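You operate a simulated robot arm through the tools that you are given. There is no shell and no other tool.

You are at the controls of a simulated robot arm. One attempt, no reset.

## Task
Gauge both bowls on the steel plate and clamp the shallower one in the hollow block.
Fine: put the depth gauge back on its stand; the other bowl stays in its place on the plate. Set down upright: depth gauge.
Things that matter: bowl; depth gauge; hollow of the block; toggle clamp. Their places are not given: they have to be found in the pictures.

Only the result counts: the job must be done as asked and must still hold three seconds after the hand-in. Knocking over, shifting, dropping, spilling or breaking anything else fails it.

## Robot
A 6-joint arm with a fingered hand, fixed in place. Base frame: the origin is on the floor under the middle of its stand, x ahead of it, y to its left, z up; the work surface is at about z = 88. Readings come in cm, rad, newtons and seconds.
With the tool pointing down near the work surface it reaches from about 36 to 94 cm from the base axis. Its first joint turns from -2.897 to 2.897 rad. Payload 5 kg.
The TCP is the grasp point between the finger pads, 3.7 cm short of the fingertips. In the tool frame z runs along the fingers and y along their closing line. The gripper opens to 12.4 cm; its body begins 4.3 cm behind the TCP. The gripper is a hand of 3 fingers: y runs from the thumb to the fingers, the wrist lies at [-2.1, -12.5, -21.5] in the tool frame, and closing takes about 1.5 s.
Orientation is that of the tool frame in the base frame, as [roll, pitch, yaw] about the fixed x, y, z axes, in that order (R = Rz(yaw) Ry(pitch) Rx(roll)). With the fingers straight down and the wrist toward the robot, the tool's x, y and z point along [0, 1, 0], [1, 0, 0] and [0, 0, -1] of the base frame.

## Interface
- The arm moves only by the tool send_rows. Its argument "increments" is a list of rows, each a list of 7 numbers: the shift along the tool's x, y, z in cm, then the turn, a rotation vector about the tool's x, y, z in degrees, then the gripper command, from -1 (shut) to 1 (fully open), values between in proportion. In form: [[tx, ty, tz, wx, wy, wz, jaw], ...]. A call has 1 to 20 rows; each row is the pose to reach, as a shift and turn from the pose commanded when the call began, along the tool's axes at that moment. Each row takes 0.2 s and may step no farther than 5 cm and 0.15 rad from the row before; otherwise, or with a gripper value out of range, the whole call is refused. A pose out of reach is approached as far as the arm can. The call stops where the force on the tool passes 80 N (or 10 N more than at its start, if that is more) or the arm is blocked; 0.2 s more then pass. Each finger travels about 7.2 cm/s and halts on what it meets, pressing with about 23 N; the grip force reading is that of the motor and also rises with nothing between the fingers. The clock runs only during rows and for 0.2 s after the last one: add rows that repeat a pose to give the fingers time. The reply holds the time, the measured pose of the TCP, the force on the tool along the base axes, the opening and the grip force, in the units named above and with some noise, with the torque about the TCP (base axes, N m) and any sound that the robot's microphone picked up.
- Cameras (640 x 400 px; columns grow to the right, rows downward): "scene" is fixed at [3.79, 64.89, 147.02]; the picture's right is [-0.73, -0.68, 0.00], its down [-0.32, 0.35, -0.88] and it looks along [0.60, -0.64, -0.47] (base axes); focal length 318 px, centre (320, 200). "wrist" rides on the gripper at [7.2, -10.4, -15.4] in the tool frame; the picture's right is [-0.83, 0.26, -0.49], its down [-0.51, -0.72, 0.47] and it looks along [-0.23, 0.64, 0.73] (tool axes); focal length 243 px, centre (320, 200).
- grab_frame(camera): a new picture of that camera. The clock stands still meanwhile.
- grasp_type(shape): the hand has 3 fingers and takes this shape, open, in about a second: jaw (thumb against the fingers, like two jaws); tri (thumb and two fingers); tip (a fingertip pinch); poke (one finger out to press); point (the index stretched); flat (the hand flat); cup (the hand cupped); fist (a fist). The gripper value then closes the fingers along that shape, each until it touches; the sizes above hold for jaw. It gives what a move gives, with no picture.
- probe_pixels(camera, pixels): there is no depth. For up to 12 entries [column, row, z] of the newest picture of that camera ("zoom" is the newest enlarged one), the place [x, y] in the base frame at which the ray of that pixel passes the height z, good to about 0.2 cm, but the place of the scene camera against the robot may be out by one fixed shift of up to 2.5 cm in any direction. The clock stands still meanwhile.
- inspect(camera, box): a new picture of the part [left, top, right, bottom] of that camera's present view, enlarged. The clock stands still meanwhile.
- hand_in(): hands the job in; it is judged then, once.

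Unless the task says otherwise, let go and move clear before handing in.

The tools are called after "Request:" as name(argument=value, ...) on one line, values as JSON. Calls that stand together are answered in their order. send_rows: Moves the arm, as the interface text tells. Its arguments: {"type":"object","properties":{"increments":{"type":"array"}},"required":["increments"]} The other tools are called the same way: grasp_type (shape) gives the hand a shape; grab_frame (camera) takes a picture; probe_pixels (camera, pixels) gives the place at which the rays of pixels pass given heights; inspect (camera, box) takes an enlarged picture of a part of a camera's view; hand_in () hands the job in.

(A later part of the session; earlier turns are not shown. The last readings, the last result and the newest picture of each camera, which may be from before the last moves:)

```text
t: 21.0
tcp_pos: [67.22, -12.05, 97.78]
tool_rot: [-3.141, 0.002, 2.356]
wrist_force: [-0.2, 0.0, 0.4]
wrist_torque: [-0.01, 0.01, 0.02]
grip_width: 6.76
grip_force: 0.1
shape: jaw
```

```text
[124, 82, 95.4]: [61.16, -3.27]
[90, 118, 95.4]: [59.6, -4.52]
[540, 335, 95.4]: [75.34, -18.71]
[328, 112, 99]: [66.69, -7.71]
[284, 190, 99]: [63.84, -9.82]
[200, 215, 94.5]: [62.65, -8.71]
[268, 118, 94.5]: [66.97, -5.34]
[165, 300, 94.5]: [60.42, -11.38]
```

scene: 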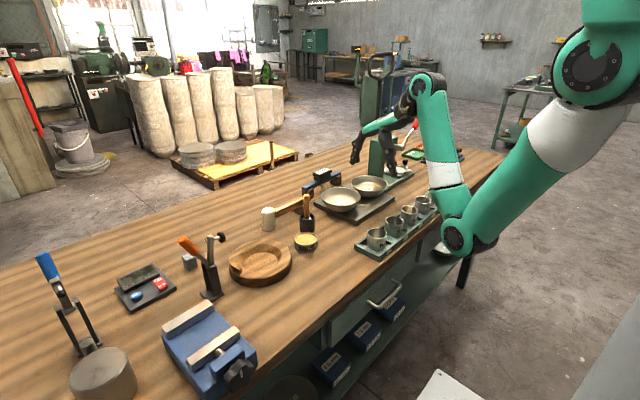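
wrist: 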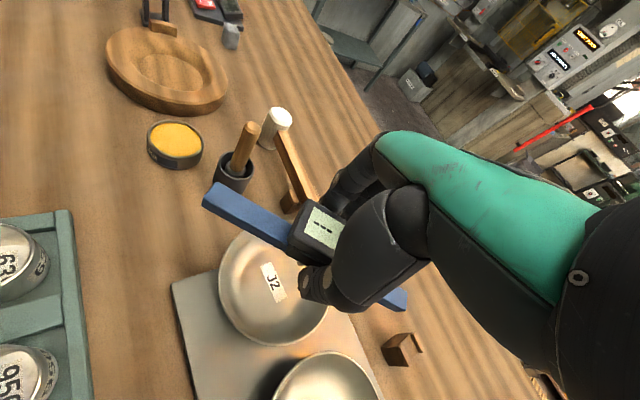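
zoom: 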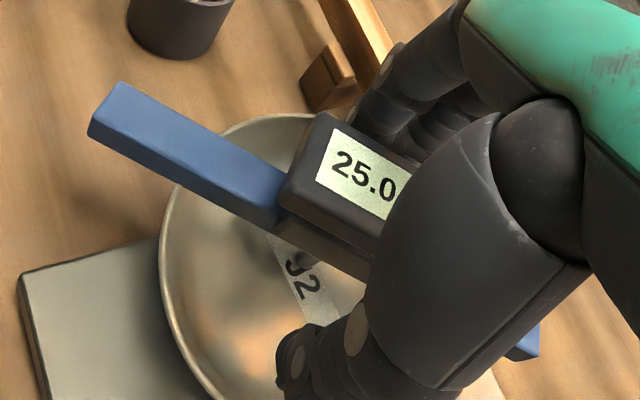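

The gauge centre is now about (67.75,-11.25), 0.9 cm along tool y from the TCP. I'll recentre and re-grip.

Request:
send_rows(increments=[[0, 0.45, -0.1, 0, 0, 0, 0.1], [0, 0.9, -0.2, 0, 0, 0, 0.1], [0, 0.9, -0.2, 0, 0, 0, 0.1], [0, 0.9, -0.2, 0, 0, 0, -0.2], [0, 0.9, -0.2, 0, 0, 0, -0.6], [0, 0.9, -0.2, 0, 0, 0, -1], [0, 0.9, -0.2, 0, 0, 0, -1], [0, 0.9, -0.2, 0, 0, 0, -1], [0, 0.9, -0.2, 0, 0, 0, -1]])

Request:
inspect(camera="wrist", box=[200, 140, 420, 320])

Request:
inspect(camera="scene", box=[310, 160, 380, 220])

```text
t: 23.0
tcp_pos: [67.87, -11.41, 98.21]
tool_rot: [-3.14, 0.001, 2.357]
wrist_force: [0.2, 0.1, -0.5]
wrist_torque: [-0.01, 0.0, 0.02]
grip_width: 3.15
grip_force: 23.0
shape: jaw
```

```text
2.22 times, centred on (310, 230) of wrist
```

zoom: 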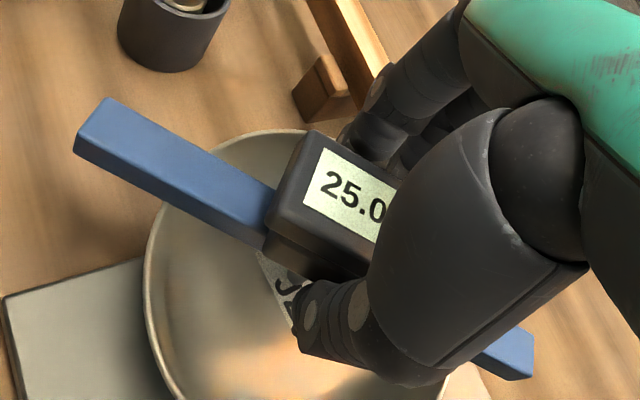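

```text
6.67 times, centred on (345, 190) of scene
```

zoom: 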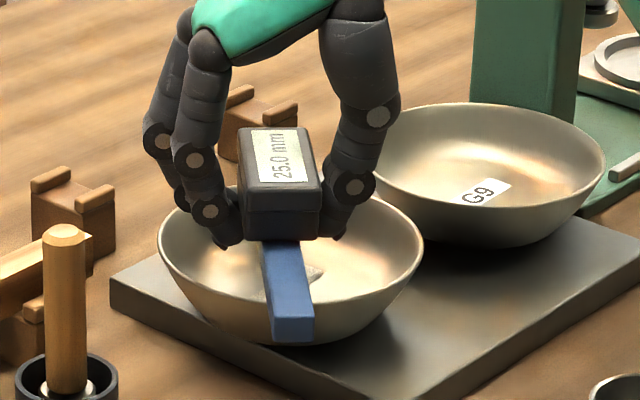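

It's gripped level at 3.15 cm. I'll lift 5.5 cm and carry it over G9 at (66.6,-28), keeping the same yaw.

Request:
send_rows(increments=[[0, 0, -1.5, 0, 0, 0, -1], [0, 0, -3.5, 0, 0, 0, -1], [0, 0, -5.5, 0, 0, 0, -1], [-2, -2.5, -5.5, 0, 0, 0, -1], [-4.5, -5.2, -5.5, 0, 0, 0, -1], [-7, -8, -5.5, 0, 0, 0, -1], [-9.5, -10.8, -5.5, 0, 0, 0, -1], [-10.84, -12.64, -5.5, 0, 0, 0, -1], [-10.84, -12.64, -5.5, 0, 0, 0, -1]])

Request:
grab_frame(camera="wrist")

Request:
inspect(camera="scene", box=[300, 100, 460, 220])

```text
t: 25.0
tcp_pos: [66.6, -28.03, 103.75]
tool_rot: [3.142, 0.002, 2.358]
wrist_force: [0.6, 1.0, -2.8]
wrist_torque: [0.02, -0.03, 0.11]
grip_width: 3.15
grip_force: 23.2
shape: jaw
```

```text
taken
```

wrist: 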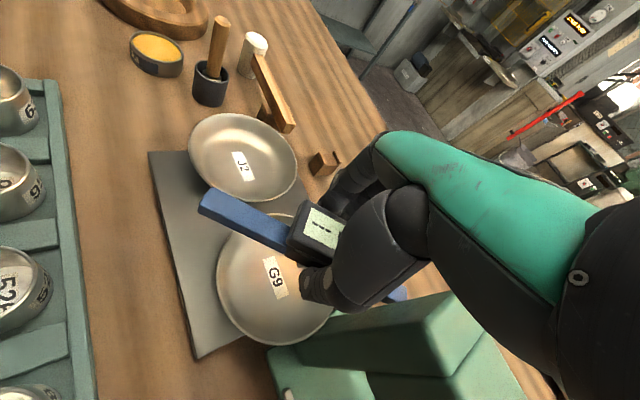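

```text
3.33 times, centred on (380, 160) of scene
```

zoom: 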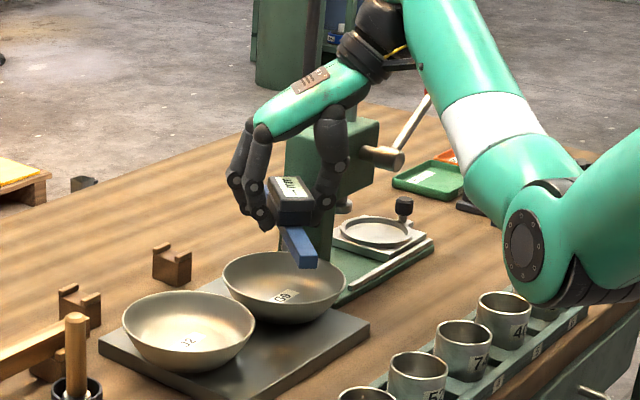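

J2 looks undisturbed. The press column at wrist (400,340) appears close to the bar's right end (400,295), so I'll check that clearance.

Request:
inspect(camera="wrist", box=[200, 180, 520, 400])

Request:
probe_pixels(camera="wrist", pixels=[[405, 297, 101], [270, 350, 88], [300, 335, 88], [390, 315, 105], [445, 292, 105], [265, 315, 94], [220, 270, 94], [332, 310, 94], [245, 335, 94], [275, 215, 94], [277, 277, 90]])

```text
1.82 times, centred on (360, 290) of wrist
```

zoom: 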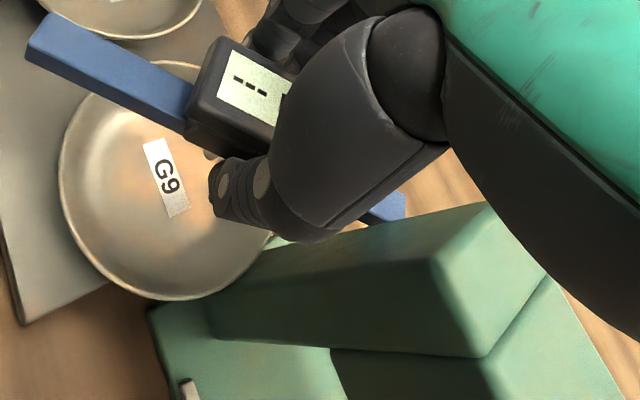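

```text
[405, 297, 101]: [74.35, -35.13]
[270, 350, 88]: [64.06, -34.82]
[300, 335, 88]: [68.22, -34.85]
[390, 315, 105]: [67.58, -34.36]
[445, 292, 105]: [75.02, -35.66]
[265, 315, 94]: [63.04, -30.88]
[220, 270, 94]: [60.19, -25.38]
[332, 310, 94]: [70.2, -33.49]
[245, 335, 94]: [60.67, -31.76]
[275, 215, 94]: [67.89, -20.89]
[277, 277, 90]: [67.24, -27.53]
```

The column face is at y≈-35.4 from x≈68 to 73, and the bar's end is almost touching it. I'll back off toward +y first, then turn the bar the other way (yaw ≈0.96) in free space, so both the press and J2 are cleared.

Request:
send_rows(increments=[[1.4, 1.5, 0, 0, 0, 0, -1], [3.4, 3.8, -1, 0, 0, 0, -1], [5.36, 5.95, -2.25, 0, 0, 0, -1], [5.36, 5.95, -2.25, 0, 0, 8, -1], [5.36, 5.95, -2.25, 0, 0, 16, -1], [5.36, 5.95, -2.25, 0, 0, 24, -1], [5.36, 5.95, -2.25, 0, 0, 32, -1], [5.36, 5.95, -2.25, 0, 0, 40, -1], [5.36, 5.95, -2.25, 0, 0, 48, -1], [5.36, 5.95, -2.25, 0, 0, 56, -1], [5.36, 5.95, -2.25, 0, 0, 64, -1], [5.36, 5.95, -2.25, 0, 0, 72, -1], [5.36, 5.95, -2.25, 0, 0, 80, -1], [5.36, 5.95, -2.25, 0, 0, 80, -1]])

Request:
grab_frame(camera="wrist")

Request:
inspect(camera="scene", box=[280, 110, 440, 220])

```text
t: 28.0
tcp_pos: [67.09, -20.13, 105.77]
tool_rot: [3.141, -0.001, 0.959]
wrist_force: [-0.1, 0.5, -2.3]
wrist_torque: [-0.03, -0.01, 0.0]
grip_width: 3.17
grip_force: 23.0
shape: jaw
```

```text
taken
```

wrist: 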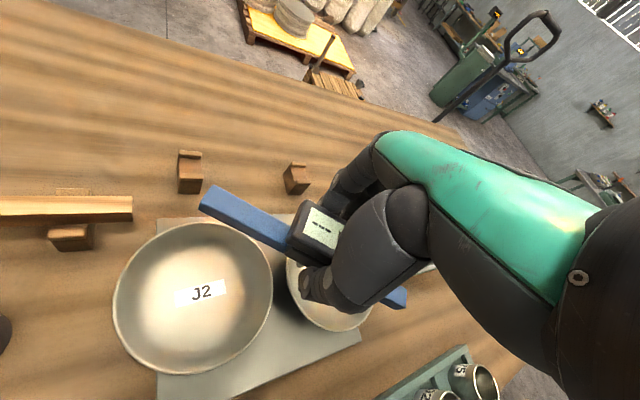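

```text
3.64 times, centred on (360, 165) of scene
```

zoom: 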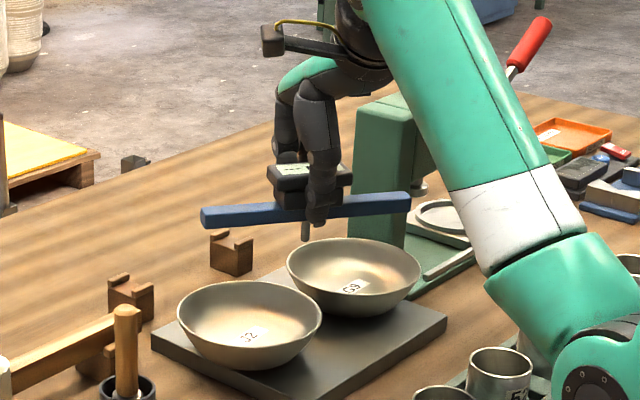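

There is free space now. I'll shift over G9's centre at about (66.7,-27.8) at the same height and look.

Request:
send_rows(increments=[[-2.2, 1.4, 0, 0, 0, 0, -1], [-4.4, 2.8, 0, 0, 0, 0, -1], [-6.5, 4.09, 0, 0, 0, 0, -1], [-6.5, 4.09, 1.5, 0, 0, 0, -1], [-6.5, 4.09, 1.5, 0, 0, 0, -1]])

Request:
grab_frame(camera="wrist")

Request:
inspect(camera="scene", box=[310, 120, 440, 220])

```text
t: 29.2
tcp_pos: [66.55, -27.83, 104.33]
tool_rot: [-3.142, 0.0, 0.96]
wrist_force: [-0.1, -0.8, -2.8]
wrist_torque: [-0.01, 0.0, -0.03]
grip_width: 3.16
grip_force: 22.9
shape: jaw
```

```text
taken
```

wrist: 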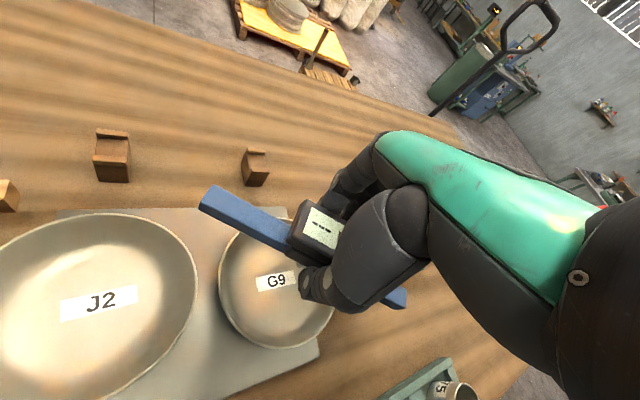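

```text
4.00 times, centred on (375, 170) of scene
```

zoom: 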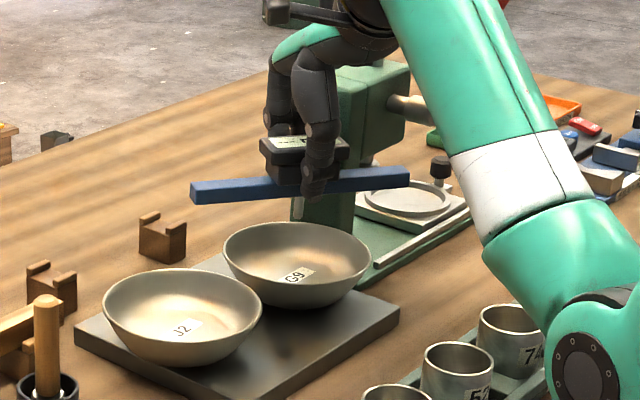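

It's centred over G9 with clear space around it. I'll lower to about 100.8, then look.

Request:
send_rows(increments=[[0, 0, 1, 0, 0, 0, -1], [0, 0, 2, 0, 0, 0, -1], [0, 0, 3, 0, 0, 0, -1], [0, 0, 3.5, 0, 0, 0, -1], [0, 0, 3.5, 0, 0, 0, -1]])

Request:
inspect(camera="wrist", box=[180, 150, 420, 350])

Request:
inspect(camera="scene", box=[330, 140, 410, 210])

```text
t: 30.4
tcp_pos: [66.67, -27.86, 100.87]
tool_rot: [-3.141, 0.0, 0.962]
wrist_force: [-0.2, 1.0, -2.7]
wrist_torque: [-0.01, 0.01, 0.02]
grip_width: 3.16
grip_force: 22.9
shape: jaw
```

```text
2.00 times, centred on (300, 250) of wrist
```

zoom: 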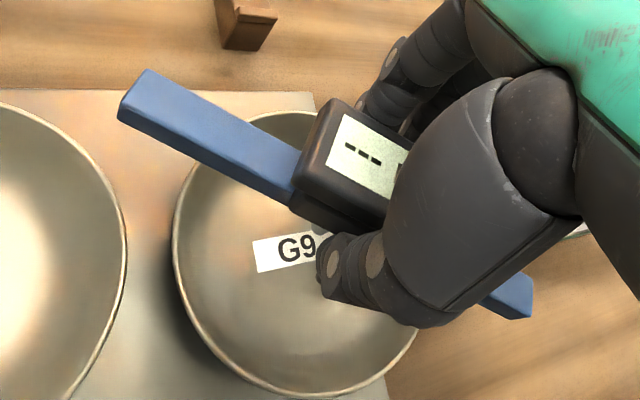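

```text
5.71 times, centred on (370, 175) of scene
```

zoom: 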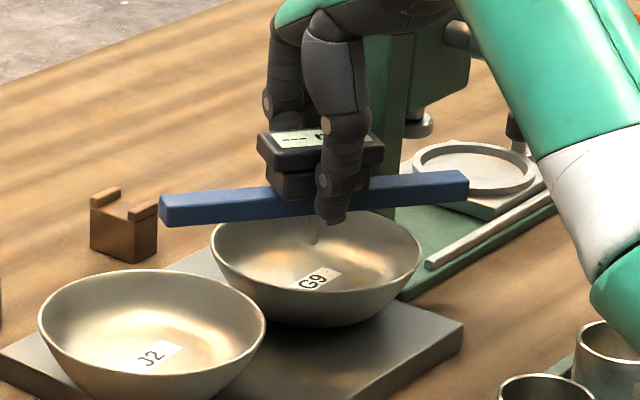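

Clear of the rims. I'll step down 1.6 cm and check the display.

Request:
send_rows(increments=[[0, 0, 0.6, 0, 0, 0, -1], [0, 0, 1.2, 0, 0, 0, -1], [0, 0, 1.6, 0, 0, 0, -1], [0, 0, 1.6, 0, 0, 0, -1]])

Request:
inspect(camera="wrist", box=[180, 150, 420, 350])

```text
t: 31.4
tcp_pos: [66.56, -27.88, 99.22]
tool_rot: [-3.142, 0.002, 0.961]
wrist_force: [0.6, 0.1, -2.9]
wrist_torque: [0.01, -0.01, -0.02]
grip_width: 3.14
grip_force: 22.8
shape: jaw
```

```text
2.00 times, centred on (300, 250) of wrist
```

zoom: 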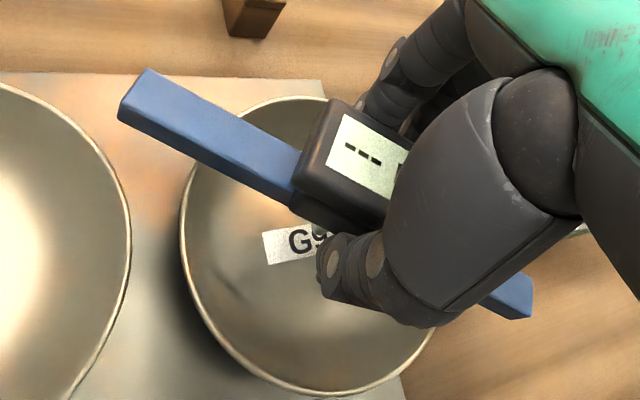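

Request:
send_rows(increments=[[0, 0, 0.3, 0, 0, 0, -1], [0, 0, 0.6, 0, 0, 0, -1], [0, 0, 0.6, 0, 0, 0, -1]])

Request:
inspect(camera="wrist", box=[180, 150, 420, 350])

```text
t: 32.2
tcp_pos: [66.83, -27.86, 98.59]
tool_rot: [-3.141, -0.001, 0.96]
wrist_force: [1.0, 0.0, -2.3]
wrist_torque: [-0.01, 0.02, 0.01]
grip_width: 3.14
grip_force: 22.6
shape: jaw
```

```text
2.00 times, centred on (300, 250) of wrist
```

zoom: 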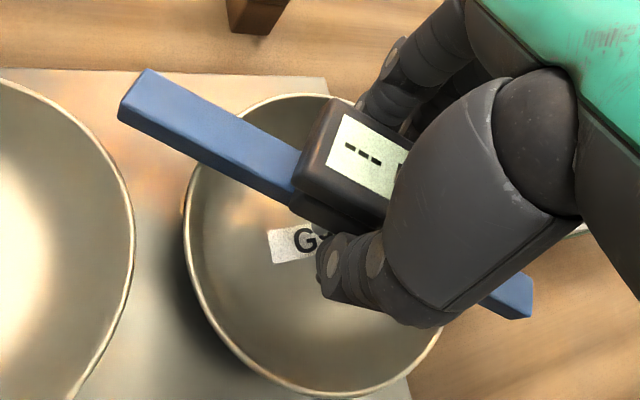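

The display still shows "---" at TCP z≈98.6. I'll go down another 0.4 cm.

Request:
send_rows(increments=[[0, 0, 0.2, 0, 0, 0, -1], [0, 0, 0.4, 0, 0, 0, -1], [0, 0, 0.4, 0, 0, 0, -1]])

Request:
inspect(camera="wrist", box=[180, 150, 420, 350])

```text
t: 33.0
tcp_pos: [66.65, -27.73, 98.35]
tool_rot: [3.141, -0.001, 0.959]
wrist_force: [-1.0, 1.3, -1.8]
wrist_torque: [-0.03, -0.03, -0.01]
grip_width: 3.15
grip_force: 22.6
shape: jaw
```

```text
2.00 times, centred on (300, 250) of wrist
```

zoom: 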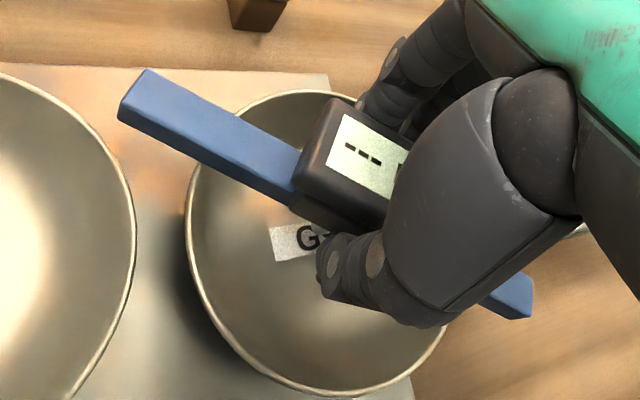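

Request:
send_rows(increments=[[0, 0, 0.15, 0, 0, 0, -1], [0, 0, 0.3, 0, 0, 0, -1], [0, 0, 0.3, 0, 0, 0, -1]])

Request:
inspect(camera="wrist", box=[180, 150, 420, 350])

Request:
inspect(camera="scene", box=[330, 140, 410, 210])

```text
t: 33.8
tcp_pos: [66.62, -27.76, 98.2]
tool_rot: [-3.141, 0.001, 0.959]
wrist_force: [0.3, 0.3, -0.8]
wrist_torque: [-0.03, 0.0, -0.01]
grip_width: 3.13
grip_force: 23.1
shape: jaw
```

```text
2.00 times, centred on (300, 250) of wrist
```

zoom: 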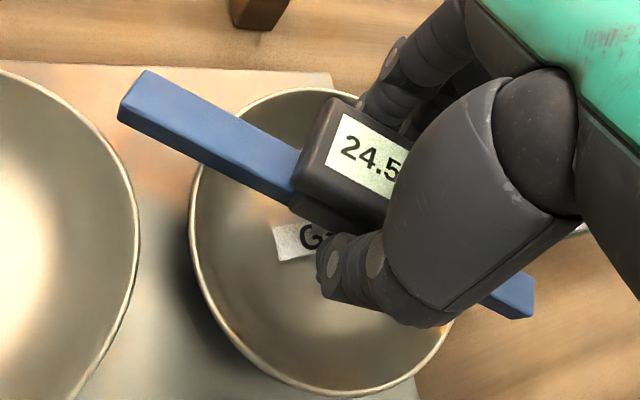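

```text
5.71 times, centred on (370, 175) of scene
```

zoom: 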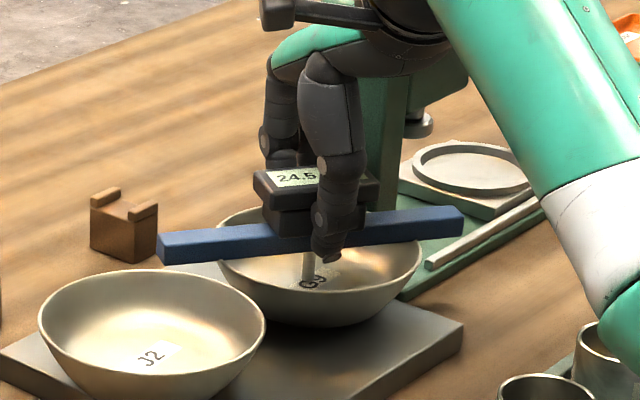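

G9 reads 24.5 (24.5 mm) against J2 at 25.0 mm. I'll seat it 0.1 cm further to confirm the reading is stable.

Request:
send_rows(increments=[[0, 0, 0.1, 0, 0, 0, -1], [0, 0, 0.1, 0, 0, 0, -1]])

Request:
inspect(camera="wrist", box=[230, 180, 370, 280])

Request:
inspect(camera="scene", box=[340, 150, 400, 200])

```text
t: 34.4
tcp_pos: [66.72, -27.6, 97.96]
tool_rot: [3.139, -0.001, 0.959]
wrist_force: [0.8, -0.2, 2.6]
wrist_torque: [-0.02, 0.06, -0.02]
grip_width: 3.21
grip_force: 22.8
shape: jaw
```

```text
4.00 times, centred on (300, 230) of wrist
```

zoom: 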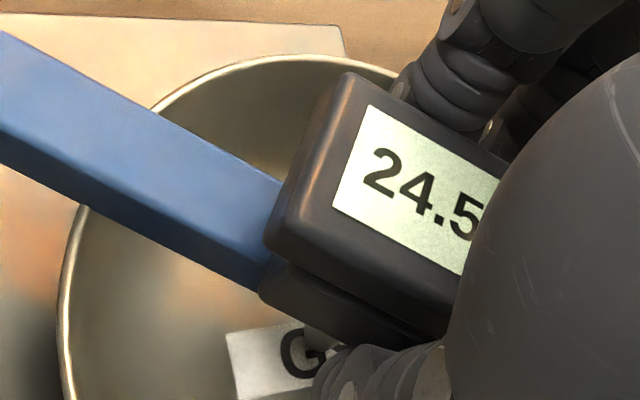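

```text
8.00 times, centred on (370, 175) of scene
```

zoom: 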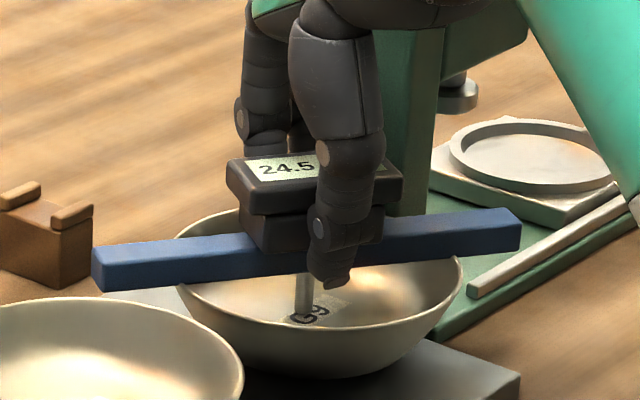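

Stable at 24.5 mm with the bar firmly seated, so G9 (24.5) is shallower than J2 (25.0). I'll lift and first move +y away from the press column.

Request:
send_rows(increments=[[0, 0, -1, 0, 0, 0, -1], [0, 0, -3, 0, 0, 0, -1], [0, 0, -5, 0, 0, 0, -1], [0, 0, -7, 0, 0, 0, -1], [2.2, -1.4, -7.5, 0, 0, 0, -1], [4.5, -2.9, -7.5, 0, 0, 0, -1], [6.72, -4.35, -7.5, 0, 0, 0, -1], [6.72, -4.35, -7.5, 0, 0, 0, -1]])

Request:
grab_frame(camera="wrist")

```text
t: 36.2
tcp_pos: [66.77, -19.63, 105.44]
tool_rot: [3.141, 0.001, 0.96]
wrist_force: [0.8, -1.3, -1.9]
wrist_torque: [0.02, 0.0, -0.01]
grip_width: 3.17
grip_force: 23.0
shape: jaw
```

```text
taken
```

wrist: 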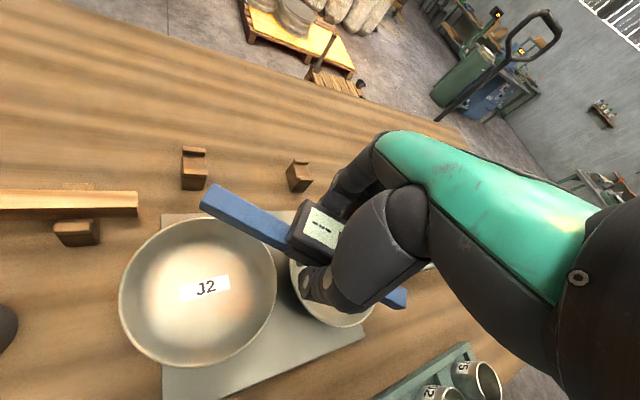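

Both bowls are in place. I'll carry the gauge to above its stand at (83.2,-19.9), turning back to yaw 1.571.

Request:
send_rows(increments=[[1.54, 2.27, 0, 0, 0, -5.8, -1], [3.07, 4.53, 0, 0, 0, -11.7, -1], [4.6, 6.8, 0, 0, 0, -17.5, -1], [6.15, 9.07, 0, 0, 0, -23.3, -1], [7.7, 11.33, 0, 0, 0, -29.2, -1], [9.22, 13.6, 0, 0, 0, -35, -1], [9.22, 13.6, 0, 0, 0, -35, -1]])

Request:
grab_frame(camera="wrist")

Request:
inspect(camera="wrist", box=[140, 150, 440, 350])

```text
t: 37.8
tcp_pos: [83.49, -19.82, 105.18]
tool_rot: [-3.14, 0.0, 1.573]
wrist_force: [0.3, -0.3, -2.0]
wrist_torque: [0.01, 0.02, -0.02]
grip_width: 3.2
grip_force: 22.9
shape: jaw
```

```text
taken
```

wrist: 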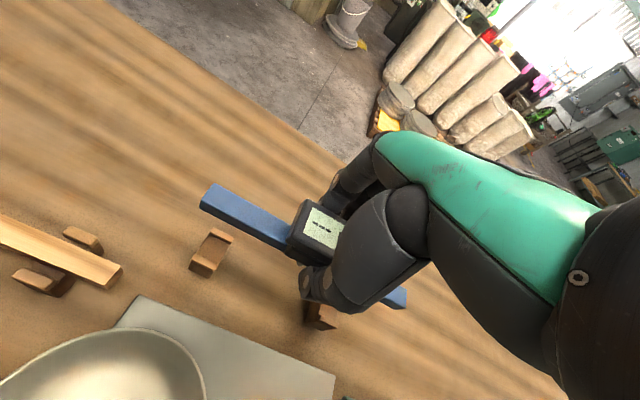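

```text
2.00 times, centred on (290, 250) of wrist
```

zoom: 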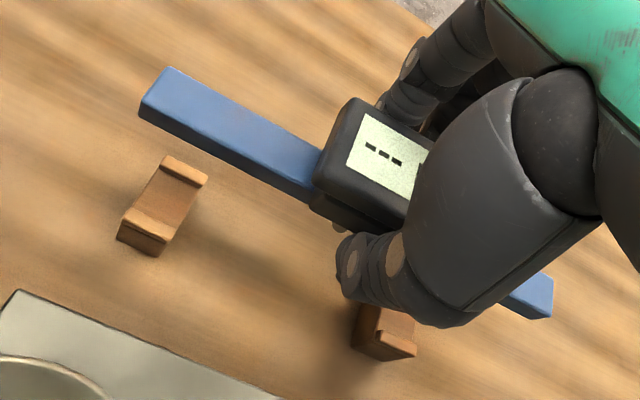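

The bar sits in the hand as it did on first lift: its end is at (213,184) now and was (215,183) then. Tracking my commands, I'm 9.9 cm above the original grasp pose. I'll lower to 1.2 cm above it and check the slots.

Request:
send_rows(increments=[[0.19, -0.06, 2, 0, 0, 0, -1], [0.19, -0.06, 4.5, 0, 0, 0, -1], [0.19, -0.06, 7, 0, 0, 0, -1], [0.19, -0.06, 8.7, 0, 0, 0, -1], [0.19, -0.06, 8.7, 0, 0, 0, -1]])

Request:
inspect(camera="wrist", box=[180, 130, 440, 340])

Request:
inspect(camera="scene", box=[290, 145, 370, 205])

```text
t: 39.0
tcp_pos: [83.49, -19.58, 96.76]
tool_rot: [3.14, -0.001, 1.569]
wrist_force: [-0.5, -0.2, -2.9]
wrist_torque: [0.01, -0.01, 0.01]
grip_width: 3.18
grip_force: 22.7
shape: jaw
```

```text
1.90 times, centred on (310, 235) of wrist
```

zoom: 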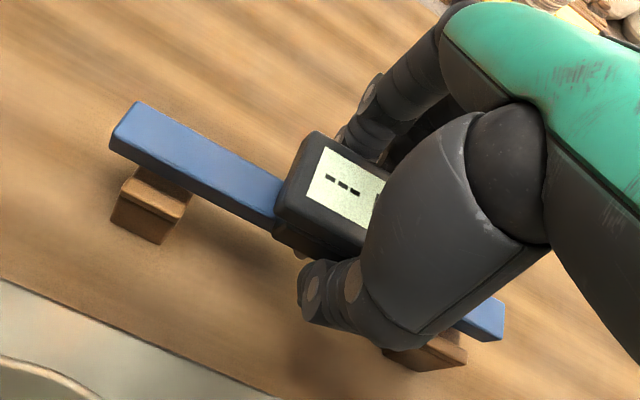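

```text
6.67 times, centred on (330, 175) of scene
```

zoom: 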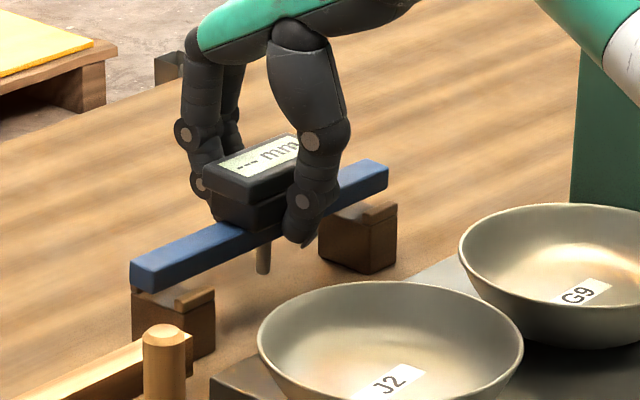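

The slot is directly beneath. My TCP reads about 0.28 cm too far in +x and 0.25 in +y compared with the first grasp, and the bar has yawed under 1° in the hand. I'll correct, lower 0.5 cm more, and inspect against the lips.

Request:
send_rows(increments=[[-0.2, -0.17, 0, 0, 0, 0.6, -1], [-0.2, -0.17, 0.5, 0, 0, 0.6, -1], [-0.2, -0.17, 0.5, 0, 0, 0.6, -1]])

Request:
inspect(camera="wrist", box=[200, 150, 340, 270])

Request:
inspect(camera="wrist", box=[330, 240, 470, 340])

Request:
inspect(camera="scene", box=[300, 160, 350, 205])

```text
t: 39.8
tcp_pos: [83.28, -19.92, 96.21]
tool_rot: [-3.141, -0.002, 1.56]
wrist_force: [0.1, -0.3, -3.6]
wrist_torque: [0.04, 0.01, 0.01]
grip_width: 3.19
grip_force: 23.3
shape: jaw
```

```text
3.33 times, centred on (270, 210) of wrist
```

zoom: 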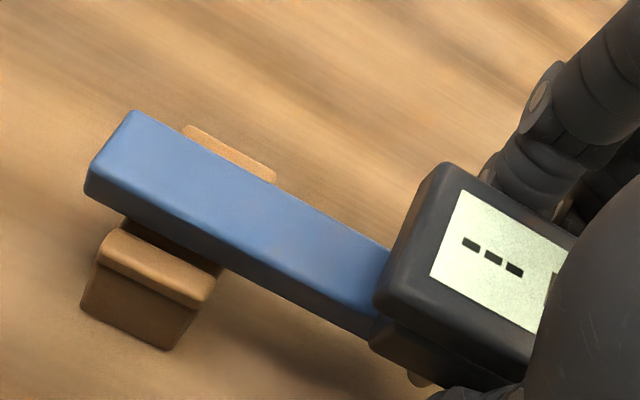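

```text
4.00 times, centred on (400, 290) of wrist
```

zoom: 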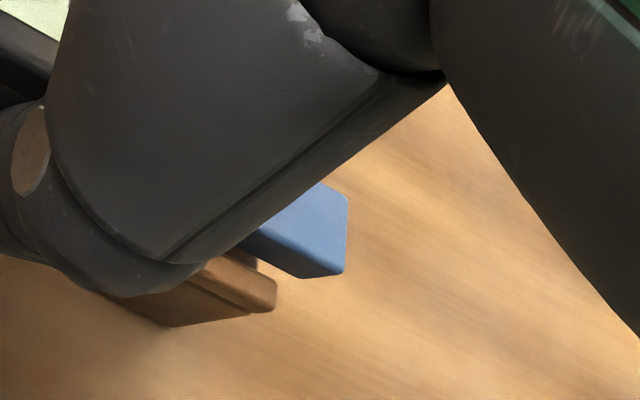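

```text
8.89 times, centred on (325, 182) of scene
```

zoom: 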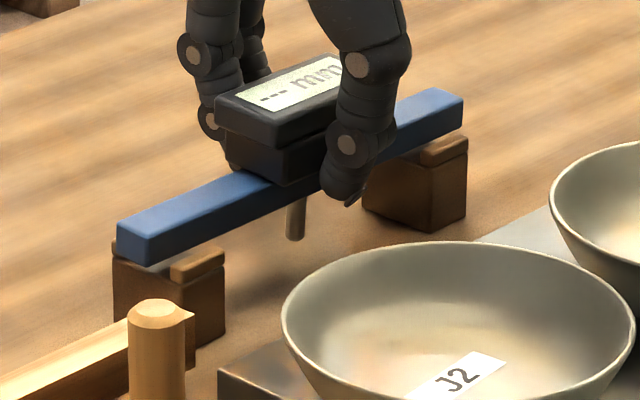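

From pixel comparison the bar is aligned with the slots within about 0.1 cm. I'll lower the last 0.7 cm gently.

Request:
send_rows(increments=[[0, 0, 0.2, 0, 0, 0, -1], [0, 0, 0.4, 0, 0, 0, -1], [0, 0, 0.4, 0, 0, 0, -1]])

Request:
inspect(camera="wrist", box=[200, 150, 340, 270])

Request:
inspect(camera="scene", box=[300, 160, 350, 205])

```text
t: 40.6
tcp_pos: [83.14, -19.95, 95.83]
tool_rot: [3.141, 0.0, 1.56]
wrist_force: [-0.5, -0.7, -2.3]
wrist_torque: [0.0, 0.01, 0.02]
grip_width: 3.17
grip_force: 22.7
shape: jaw
```

```text
3.33 times, centred on (270, 210) of wrist
```

zoom: 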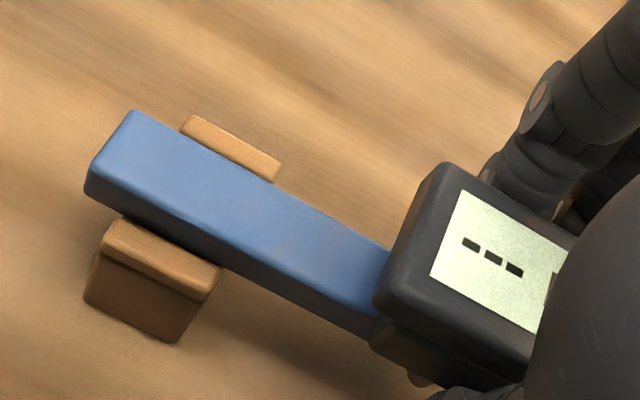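

```text
8.89 times, centred on (325, 182) of scene
```

zoom: 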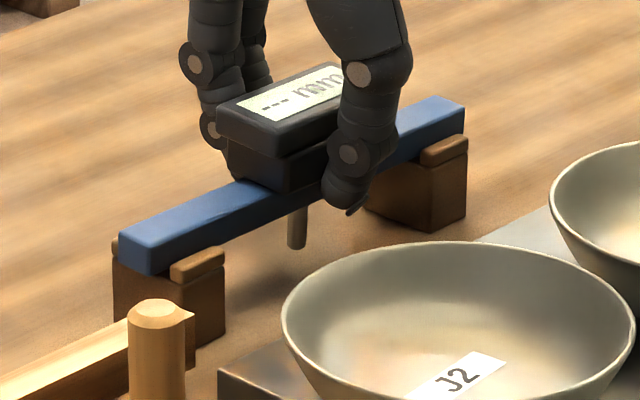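

The bar is dropping cleanly between the lips. I'll lower the last 0.3 cm.

Request:
send_rows(increments=[[0, 0, 0.15, 0, 0, 0, -1], [0, 0, 0.28, 0, 0, 0, -1], [0, 0, 0.28, 0, 0, 0, -1]])

Request:
inspect(camera="scene", box=[300, 160, 350, 205])

Request:
inspect(camera="wrist", box=[200, 150, 340, 270])

```text
t: 41.4
tcp_pos: [83.13, -20.0, 95.6]
tool_rot: [3.14, 0.001, 1.56]
wrist_force: [-0.5, -0.1, -1.9]
wrist_torque: [0.01, -0.02, -0.01]
grip_width: 3.16
grip_force: 23.3
shape: jaw
```

```text
8.89 times, centred on (325, 182) of scene
```

zoom: 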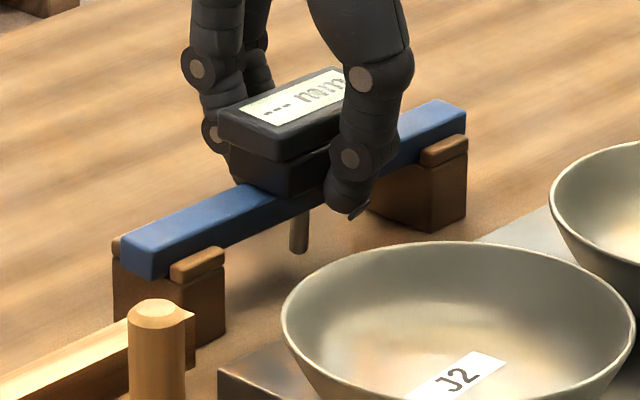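

```text
3.33 times, centred on (270, 210) of wrist
```

zoom: 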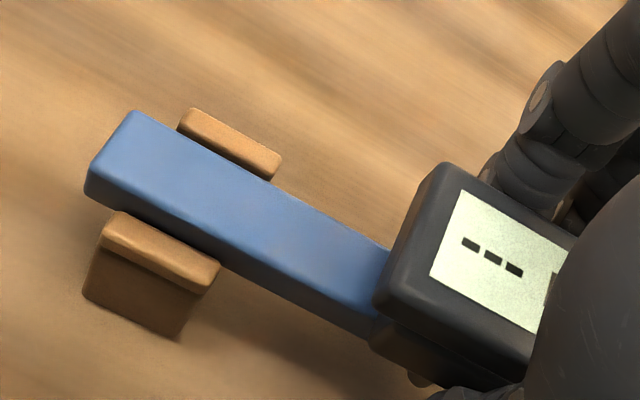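

Nearly seated; the force still shows the full gauge weight. I'll go down another 0.2 cm.

Request:
send_rows(increments=[[0, 0, 0.1, 0, 0, 0, -1], [0, 0, 0.2, 0, 0, 0, -1], [0, 0, 0.2, 0, 0, 0, -1]])

Request:
inspect(camera="scene", box=[300, 160, 350, 205])

```text
t: 42.2
tcp_pos: [82.99, -19.92, 95.16]
tool_rot: [-3.139, -0.001, 1.561]
wrist_force: [1.1, 0.3, -1.7]
wrist_torque: [-0.1, 0.0, 0.03]
grip_width: 3.09
grip_force: 23.2
shape: jaw
```

```text
8.89 times, centred on (325, 182) of scene
```

zoom: 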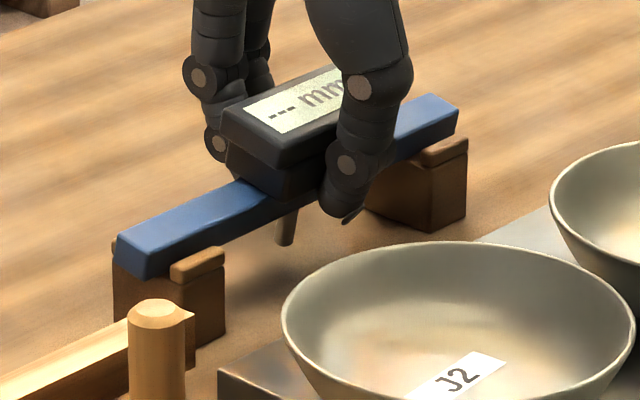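

Over-pressing rolled the gauge slightly in the fingers. I'll raise 0.25 cm to unload it, then look before releasing.

Request:
send_rows(increments=[[0, 0, -0.15, 0, 0, 0, -1], [0, 0, -0.25, 0, 0, 0, -1], [0, 0, -0.25, 0, 0, 0, -1]])

Request:
inspect(camera="scene", box=[300, 160, 350, 205])

Request:
inspect(camera="wrist", box=[200, 150, 340, 270])

```text
t: 43.0
tcp_pos: [82.96, -19.98, 95.42]
tool_rot: [3.141, -0.001, 1.558]
wrist_force: [0.3, 0.3, -2.9]
wrist_torque: [-0.02, 0.02, -0.01]
grip_width: 3.06
grip_force: 23.1
shape: jaw
```

```text
8.89 times, centred on (325, 182) of scene
```

zoom: 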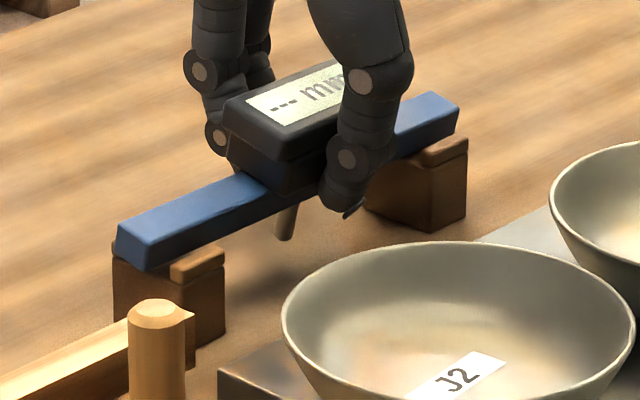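

```text
3.33 times, centred on (270, 210) of wrist
```

zoom: 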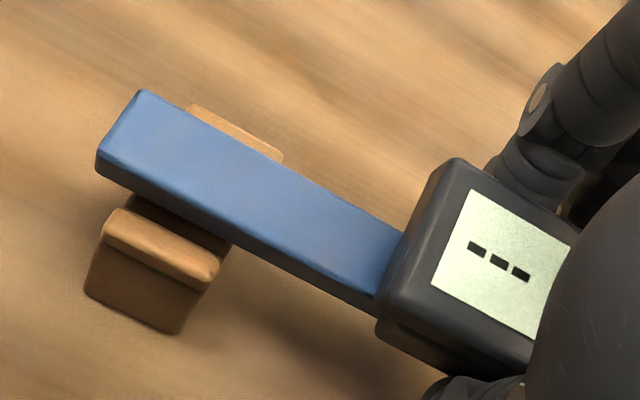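

The gauge is rolled about 18° in the hand, with its far edge up, so releasing now could make it hop the lip. I'll lift 0.8 cm clear of the lips and tilt the tool about its x axis to level the gauge, checking the view.

Request:
send_rows(increments=[[0, 0, -0.5, 0, 0, 0, -1], [0, 0, -1.0, 0, 0, 0, -1], [0, 0, -1.0, 6, 0, 0, -1], [0, 0, -1.0, 12, 0, 0, -1], [0, 0, -1.0, 16, 0, 0, -1], [0, 0, -1.0, 16, 0, 0, -1]])

Request:
inspect(camera="scene", box=[300, 160, 350, 205])

Request:
inspect(camera="wrist", box=[160, 120, 440, 320])

```text
t: 44.4
tcp_pos: [83.07, -19.95, 96.5]
tool_rot: [-2.86, 0.0, 1.559]
wrist_force: [0.4, 0.9, -2.1]
wrist_torque: [0.02, 0.01, 0.03]
grip_width: 3.04
grip_force: 22.3
shape: jaw
```

```text
8.89 times, centred on (325, 182) of scene
```

zoom: 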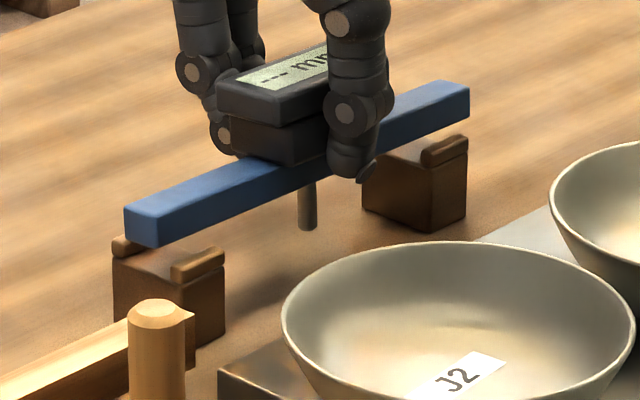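

```text
2.00 times, centred on (300, 220) of wrist
```

zoom: 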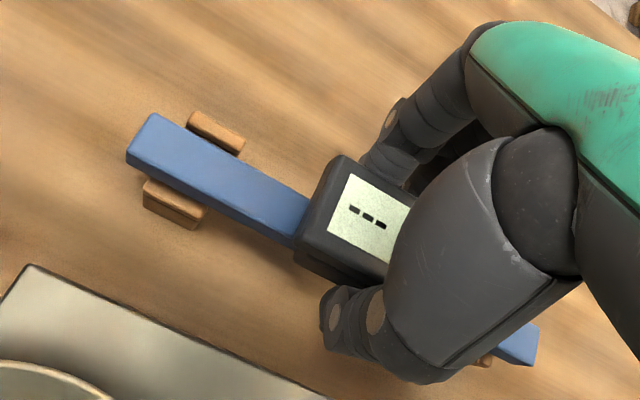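

The gauge is level again in both views. I'll zoom on the left foot and right foot to check lateral alignment before lowering.

Request:
inspect(camera="wrist", box=[210, 160, 290, 250])

```text
4.44 times, centred on (250, 205) of wrist
```

zoom: 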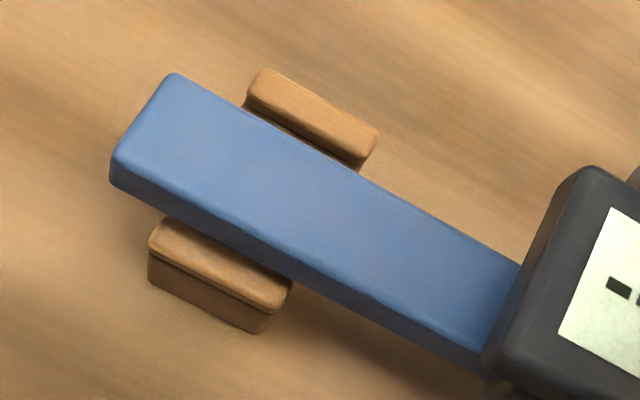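

Request:
probe_pixels(camera="zoom", pixels=[[265, 70, 92.5], [378, 130, 92.5], [150, 247, 92.5], [276, 310, 92.5], [168, 219, 92.5], [290, 284, 92.5], [176, 74, 94.5], [113, 155, 94.5], [520, 262, 94.5], [485, 350, 94.5], [250, 100, 92.5], [360, 168, 92.5]])

```text
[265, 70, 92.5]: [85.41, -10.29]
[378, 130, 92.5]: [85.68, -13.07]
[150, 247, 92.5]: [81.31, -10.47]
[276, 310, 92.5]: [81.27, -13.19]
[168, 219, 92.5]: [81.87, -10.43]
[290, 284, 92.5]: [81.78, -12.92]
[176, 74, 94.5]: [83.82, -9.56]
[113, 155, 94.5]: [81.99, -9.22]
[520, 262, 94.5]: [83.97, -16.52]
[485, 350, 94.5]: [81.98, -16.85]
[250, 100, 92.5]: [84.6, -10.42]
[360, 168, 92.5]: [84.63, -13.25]
```

Slot centre is at x≈83.4 and the levelled bar is at x≈82.9, shifted about +0.4 in y. I'll correct by (+0.45,-0.35) and lower 1 cm in base z.

Request:
send_rows(increments=[[-0.35, 0.43, -0.12, 0, 0, 0, -1], [-0.35, 0.57, 0.36, 0, 0, 0, -1], [-0.35, 0.71, 0.84, 0, 0, 0, -1], [-0.35, 0.71, 0.84, 0, 0, 0, -1]])

Request:
inspect(camera="wrist", box=[210, 160, 290, 250])

Request:
inspect(camera="scene", box=[300, 160, 350, 205])

```text
t: 45.4
tcp_pos: [83.6, -20.25, 95.66]
tool_rot: [-2.863, 0.0, 1.558]
wrist_force: [0.0, 0.9, -2.5]
wrist_torque: [0.04, 0.02, 0.0]
grip_width: 3.07
grip_force: 22.8
shape: jaw
```

```text
4.44 times, centred on (250, 205) of wrist
```

zoom: 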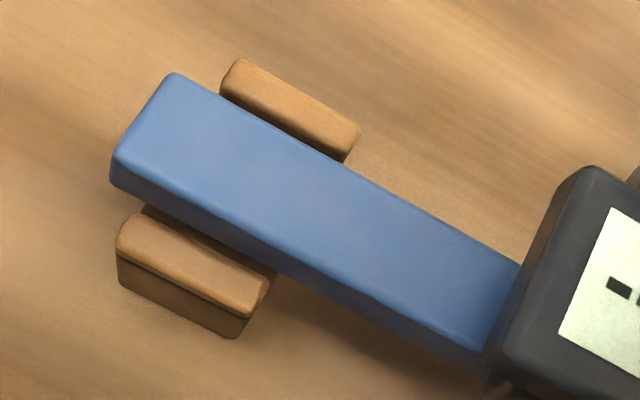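

```text
8.89 times, centred on (325, 182) of scene
```

zoom: 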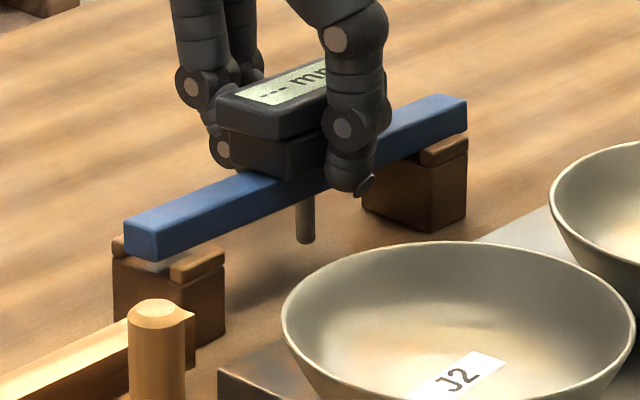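

Request:
inspect(camera="wrist", box=[210, 160, 290, 250])

Request:
probe_pixels(camera="zoom", pixels=[[238, 62, 92.5], [360, 130, 92.5], [118, 250, 92.5], [247, 316, 92.5], [135, 215, 92.5], [268, 285, 92.5], [176, 74, 94], [113, 155, 94], [520, 262, 94], [485, 350, 94]])

```text
4.44 times, centred on (250, 205) of wrist
```

zoom: 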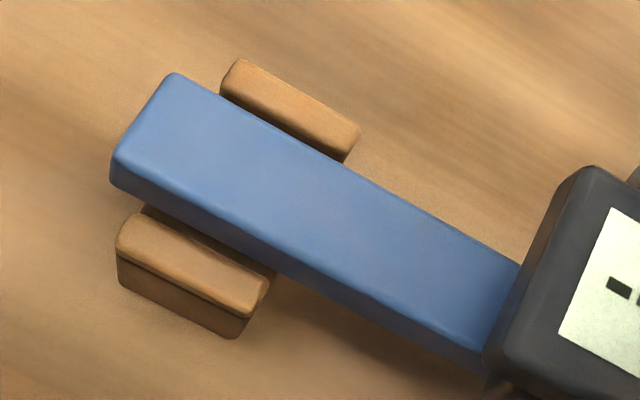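

```text
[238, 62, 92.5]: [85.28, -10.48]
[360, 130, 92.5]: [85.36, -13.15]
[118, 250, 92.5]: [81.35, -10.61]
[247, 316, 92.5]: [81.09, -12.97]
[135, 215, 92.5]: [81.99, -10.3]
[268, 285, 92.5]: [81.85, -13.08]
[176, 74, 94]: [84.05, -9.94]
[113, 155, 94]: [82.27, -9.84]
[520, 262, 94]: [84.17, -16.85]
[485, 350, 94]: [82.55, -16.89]
```

The bar is centred at x≈83.2 between the lips (81.9 to 84.6) and about 1.1 cm above the seat. I'll lower 0.8 cm.

Request:
send_rows(increments=[[0, 0.11, 0.38, 0, 0, 0, -1], [0, 0.22, 0.77, 0, 0, 0, -1], [0, 0.22, 0.77, 0, 0, 0, -1]])

Request:
inspect(camera="scene", box=[300, 160, 350, 205])

Request:
inspect(camera="wrist", box=[210, 160, 290, 250])

```text
t: 46.2
tcp_pos: [83.51, -20.26, 94.98]
tool_rot: [-2.865, 0.001, 1.562]
wrist_force: [-1.3, 0.1, 10.6]
wrist_torque: [-0.06, 0.01, 0.03]
grip_width: 3.09
grip_force: 23.0
shape: jaw
```

```text
8.89 times, centred on (325, 182) of scene
```

zoom: 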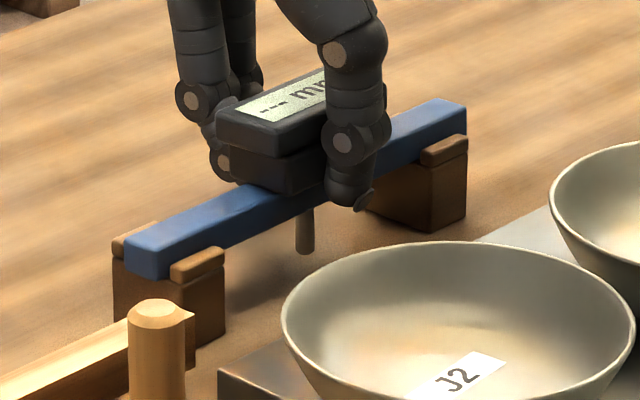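

```text
4.44 times, centred on (250, 205) of wrist
```

zoom: 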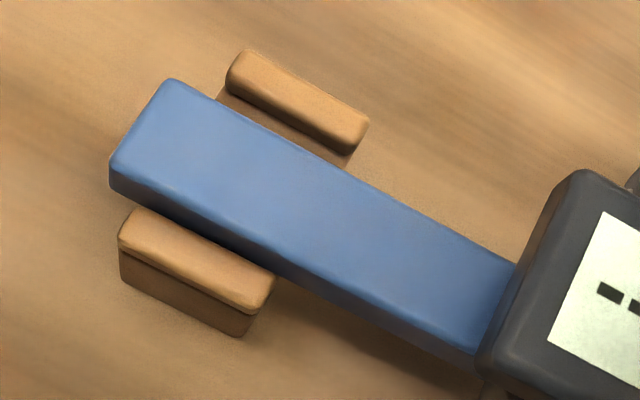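

Seated: the force is now +10.6 N and the bar is level in both slots. I'll ease up 0.12 cm and open the fingers slowly.

Request:
send_rows(increments=[[0, -0.03, -0.12, 0, 0, 0, -1], [0, -0.03, -0.12, 0, 0, 0, -0.48], [0, -0.03, -0.12, 0, 0, 0, -0.42], [0, -0.03, -0.12, 0, 0, 0, -0.36], [0, -0.03, -0.12, 0, 0, 0, -0.3], [0, -0.03, -0.12, 0, 0, 0, -0.2], [0, -0.03, -0.12, 0, 0, 0, -0.1], [0, -0.03, -0.12, 0, 0, 0, 0.05], [0, -0.03, -0.12, 0, 0, 0, 0.1], [0, -0.03, -0.12, 0, 0, 0, 0.1]])

Request:
inspect(camera="scene", box=[300, 160, 350, 205])

Request:
inspect(camera="wrist", box=[180, 130, 440, 340])

```text
t: 48.4
tcp_pos: [83.55, -20.31, 94.97]
tool_rot: [-2.864, -0.001, 1.56]
wrist_force: [0.8, 0.4, 0.2]
wrist_torque: [0.01, 0.0, 0.01]
grip_width: 6.74
grip_force: 0.1
shape: jaw
```

```text
8.89 times, centred on (325, 182) of scene
```

zoom: 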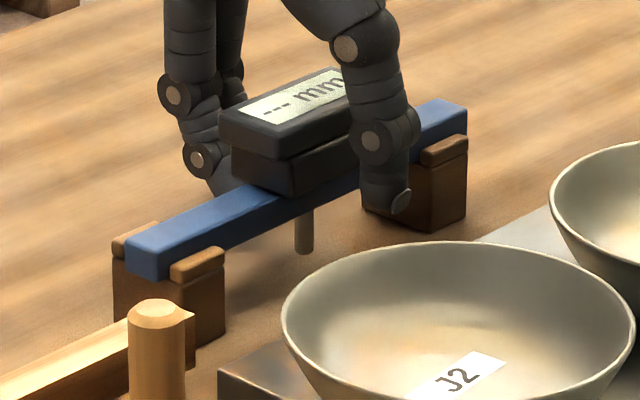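

```text
1.90 times, centred on (310, 235) of wrist
```

zoom: 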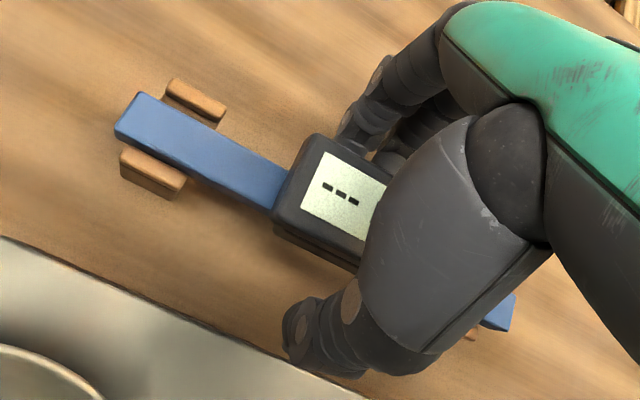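

The gauge stands level in its stand, released cleanly. I'll withdraw along the tool axis, then level the tool.

Request:
send_rows(increments=[[0, 0, -1, 0, 0, 0, 0.15], [0, 0, -3, 0, 0, 0, 0.15], [0, 0, -6, 0, 0, 0, 0.15], [0, 0, -9, 0, 0, 0, 0.15], [0, 0, -9, -8, 0, 0, 0.15], [0, 0, -9, -16, 0, 0, 0.15], [0, 0, -9, -16, 0, 0, 0.15]])

Request:
grab_frame(camera="scene")

Request:
grab_frame(camera="wrist")

```text
t: 50.0
tcp_pos: [86.0, -20.22, 103.52]
tool_rot: [3.139, 0.002, 1.56]
wrist_force: [0.0, 0.6, -0.2]
wrist_torque: [-0.01, 0.0, 0.01]
grip_width: 7.07
grip_force: 0.1
shape: jaw
```

```text
taken
```

scene: 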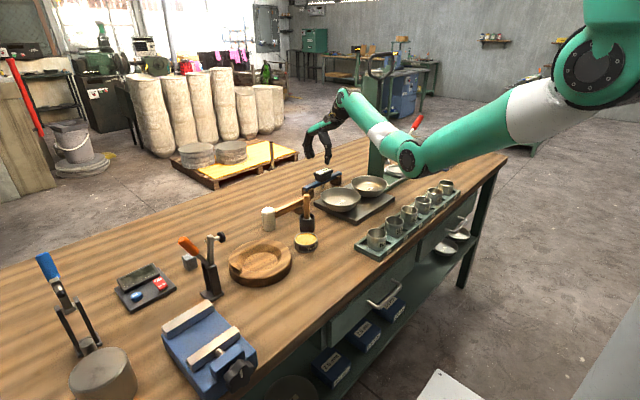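

```text
taken
```

wrist: 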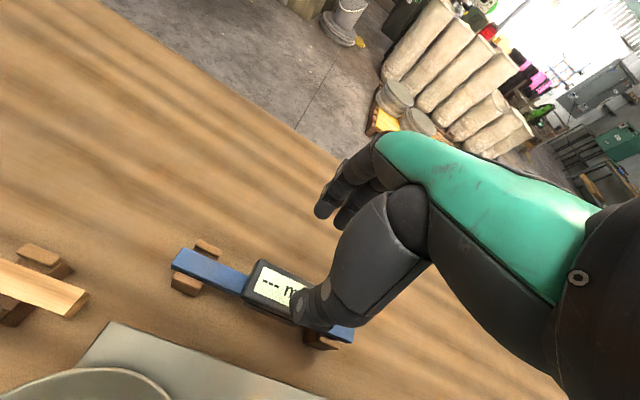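

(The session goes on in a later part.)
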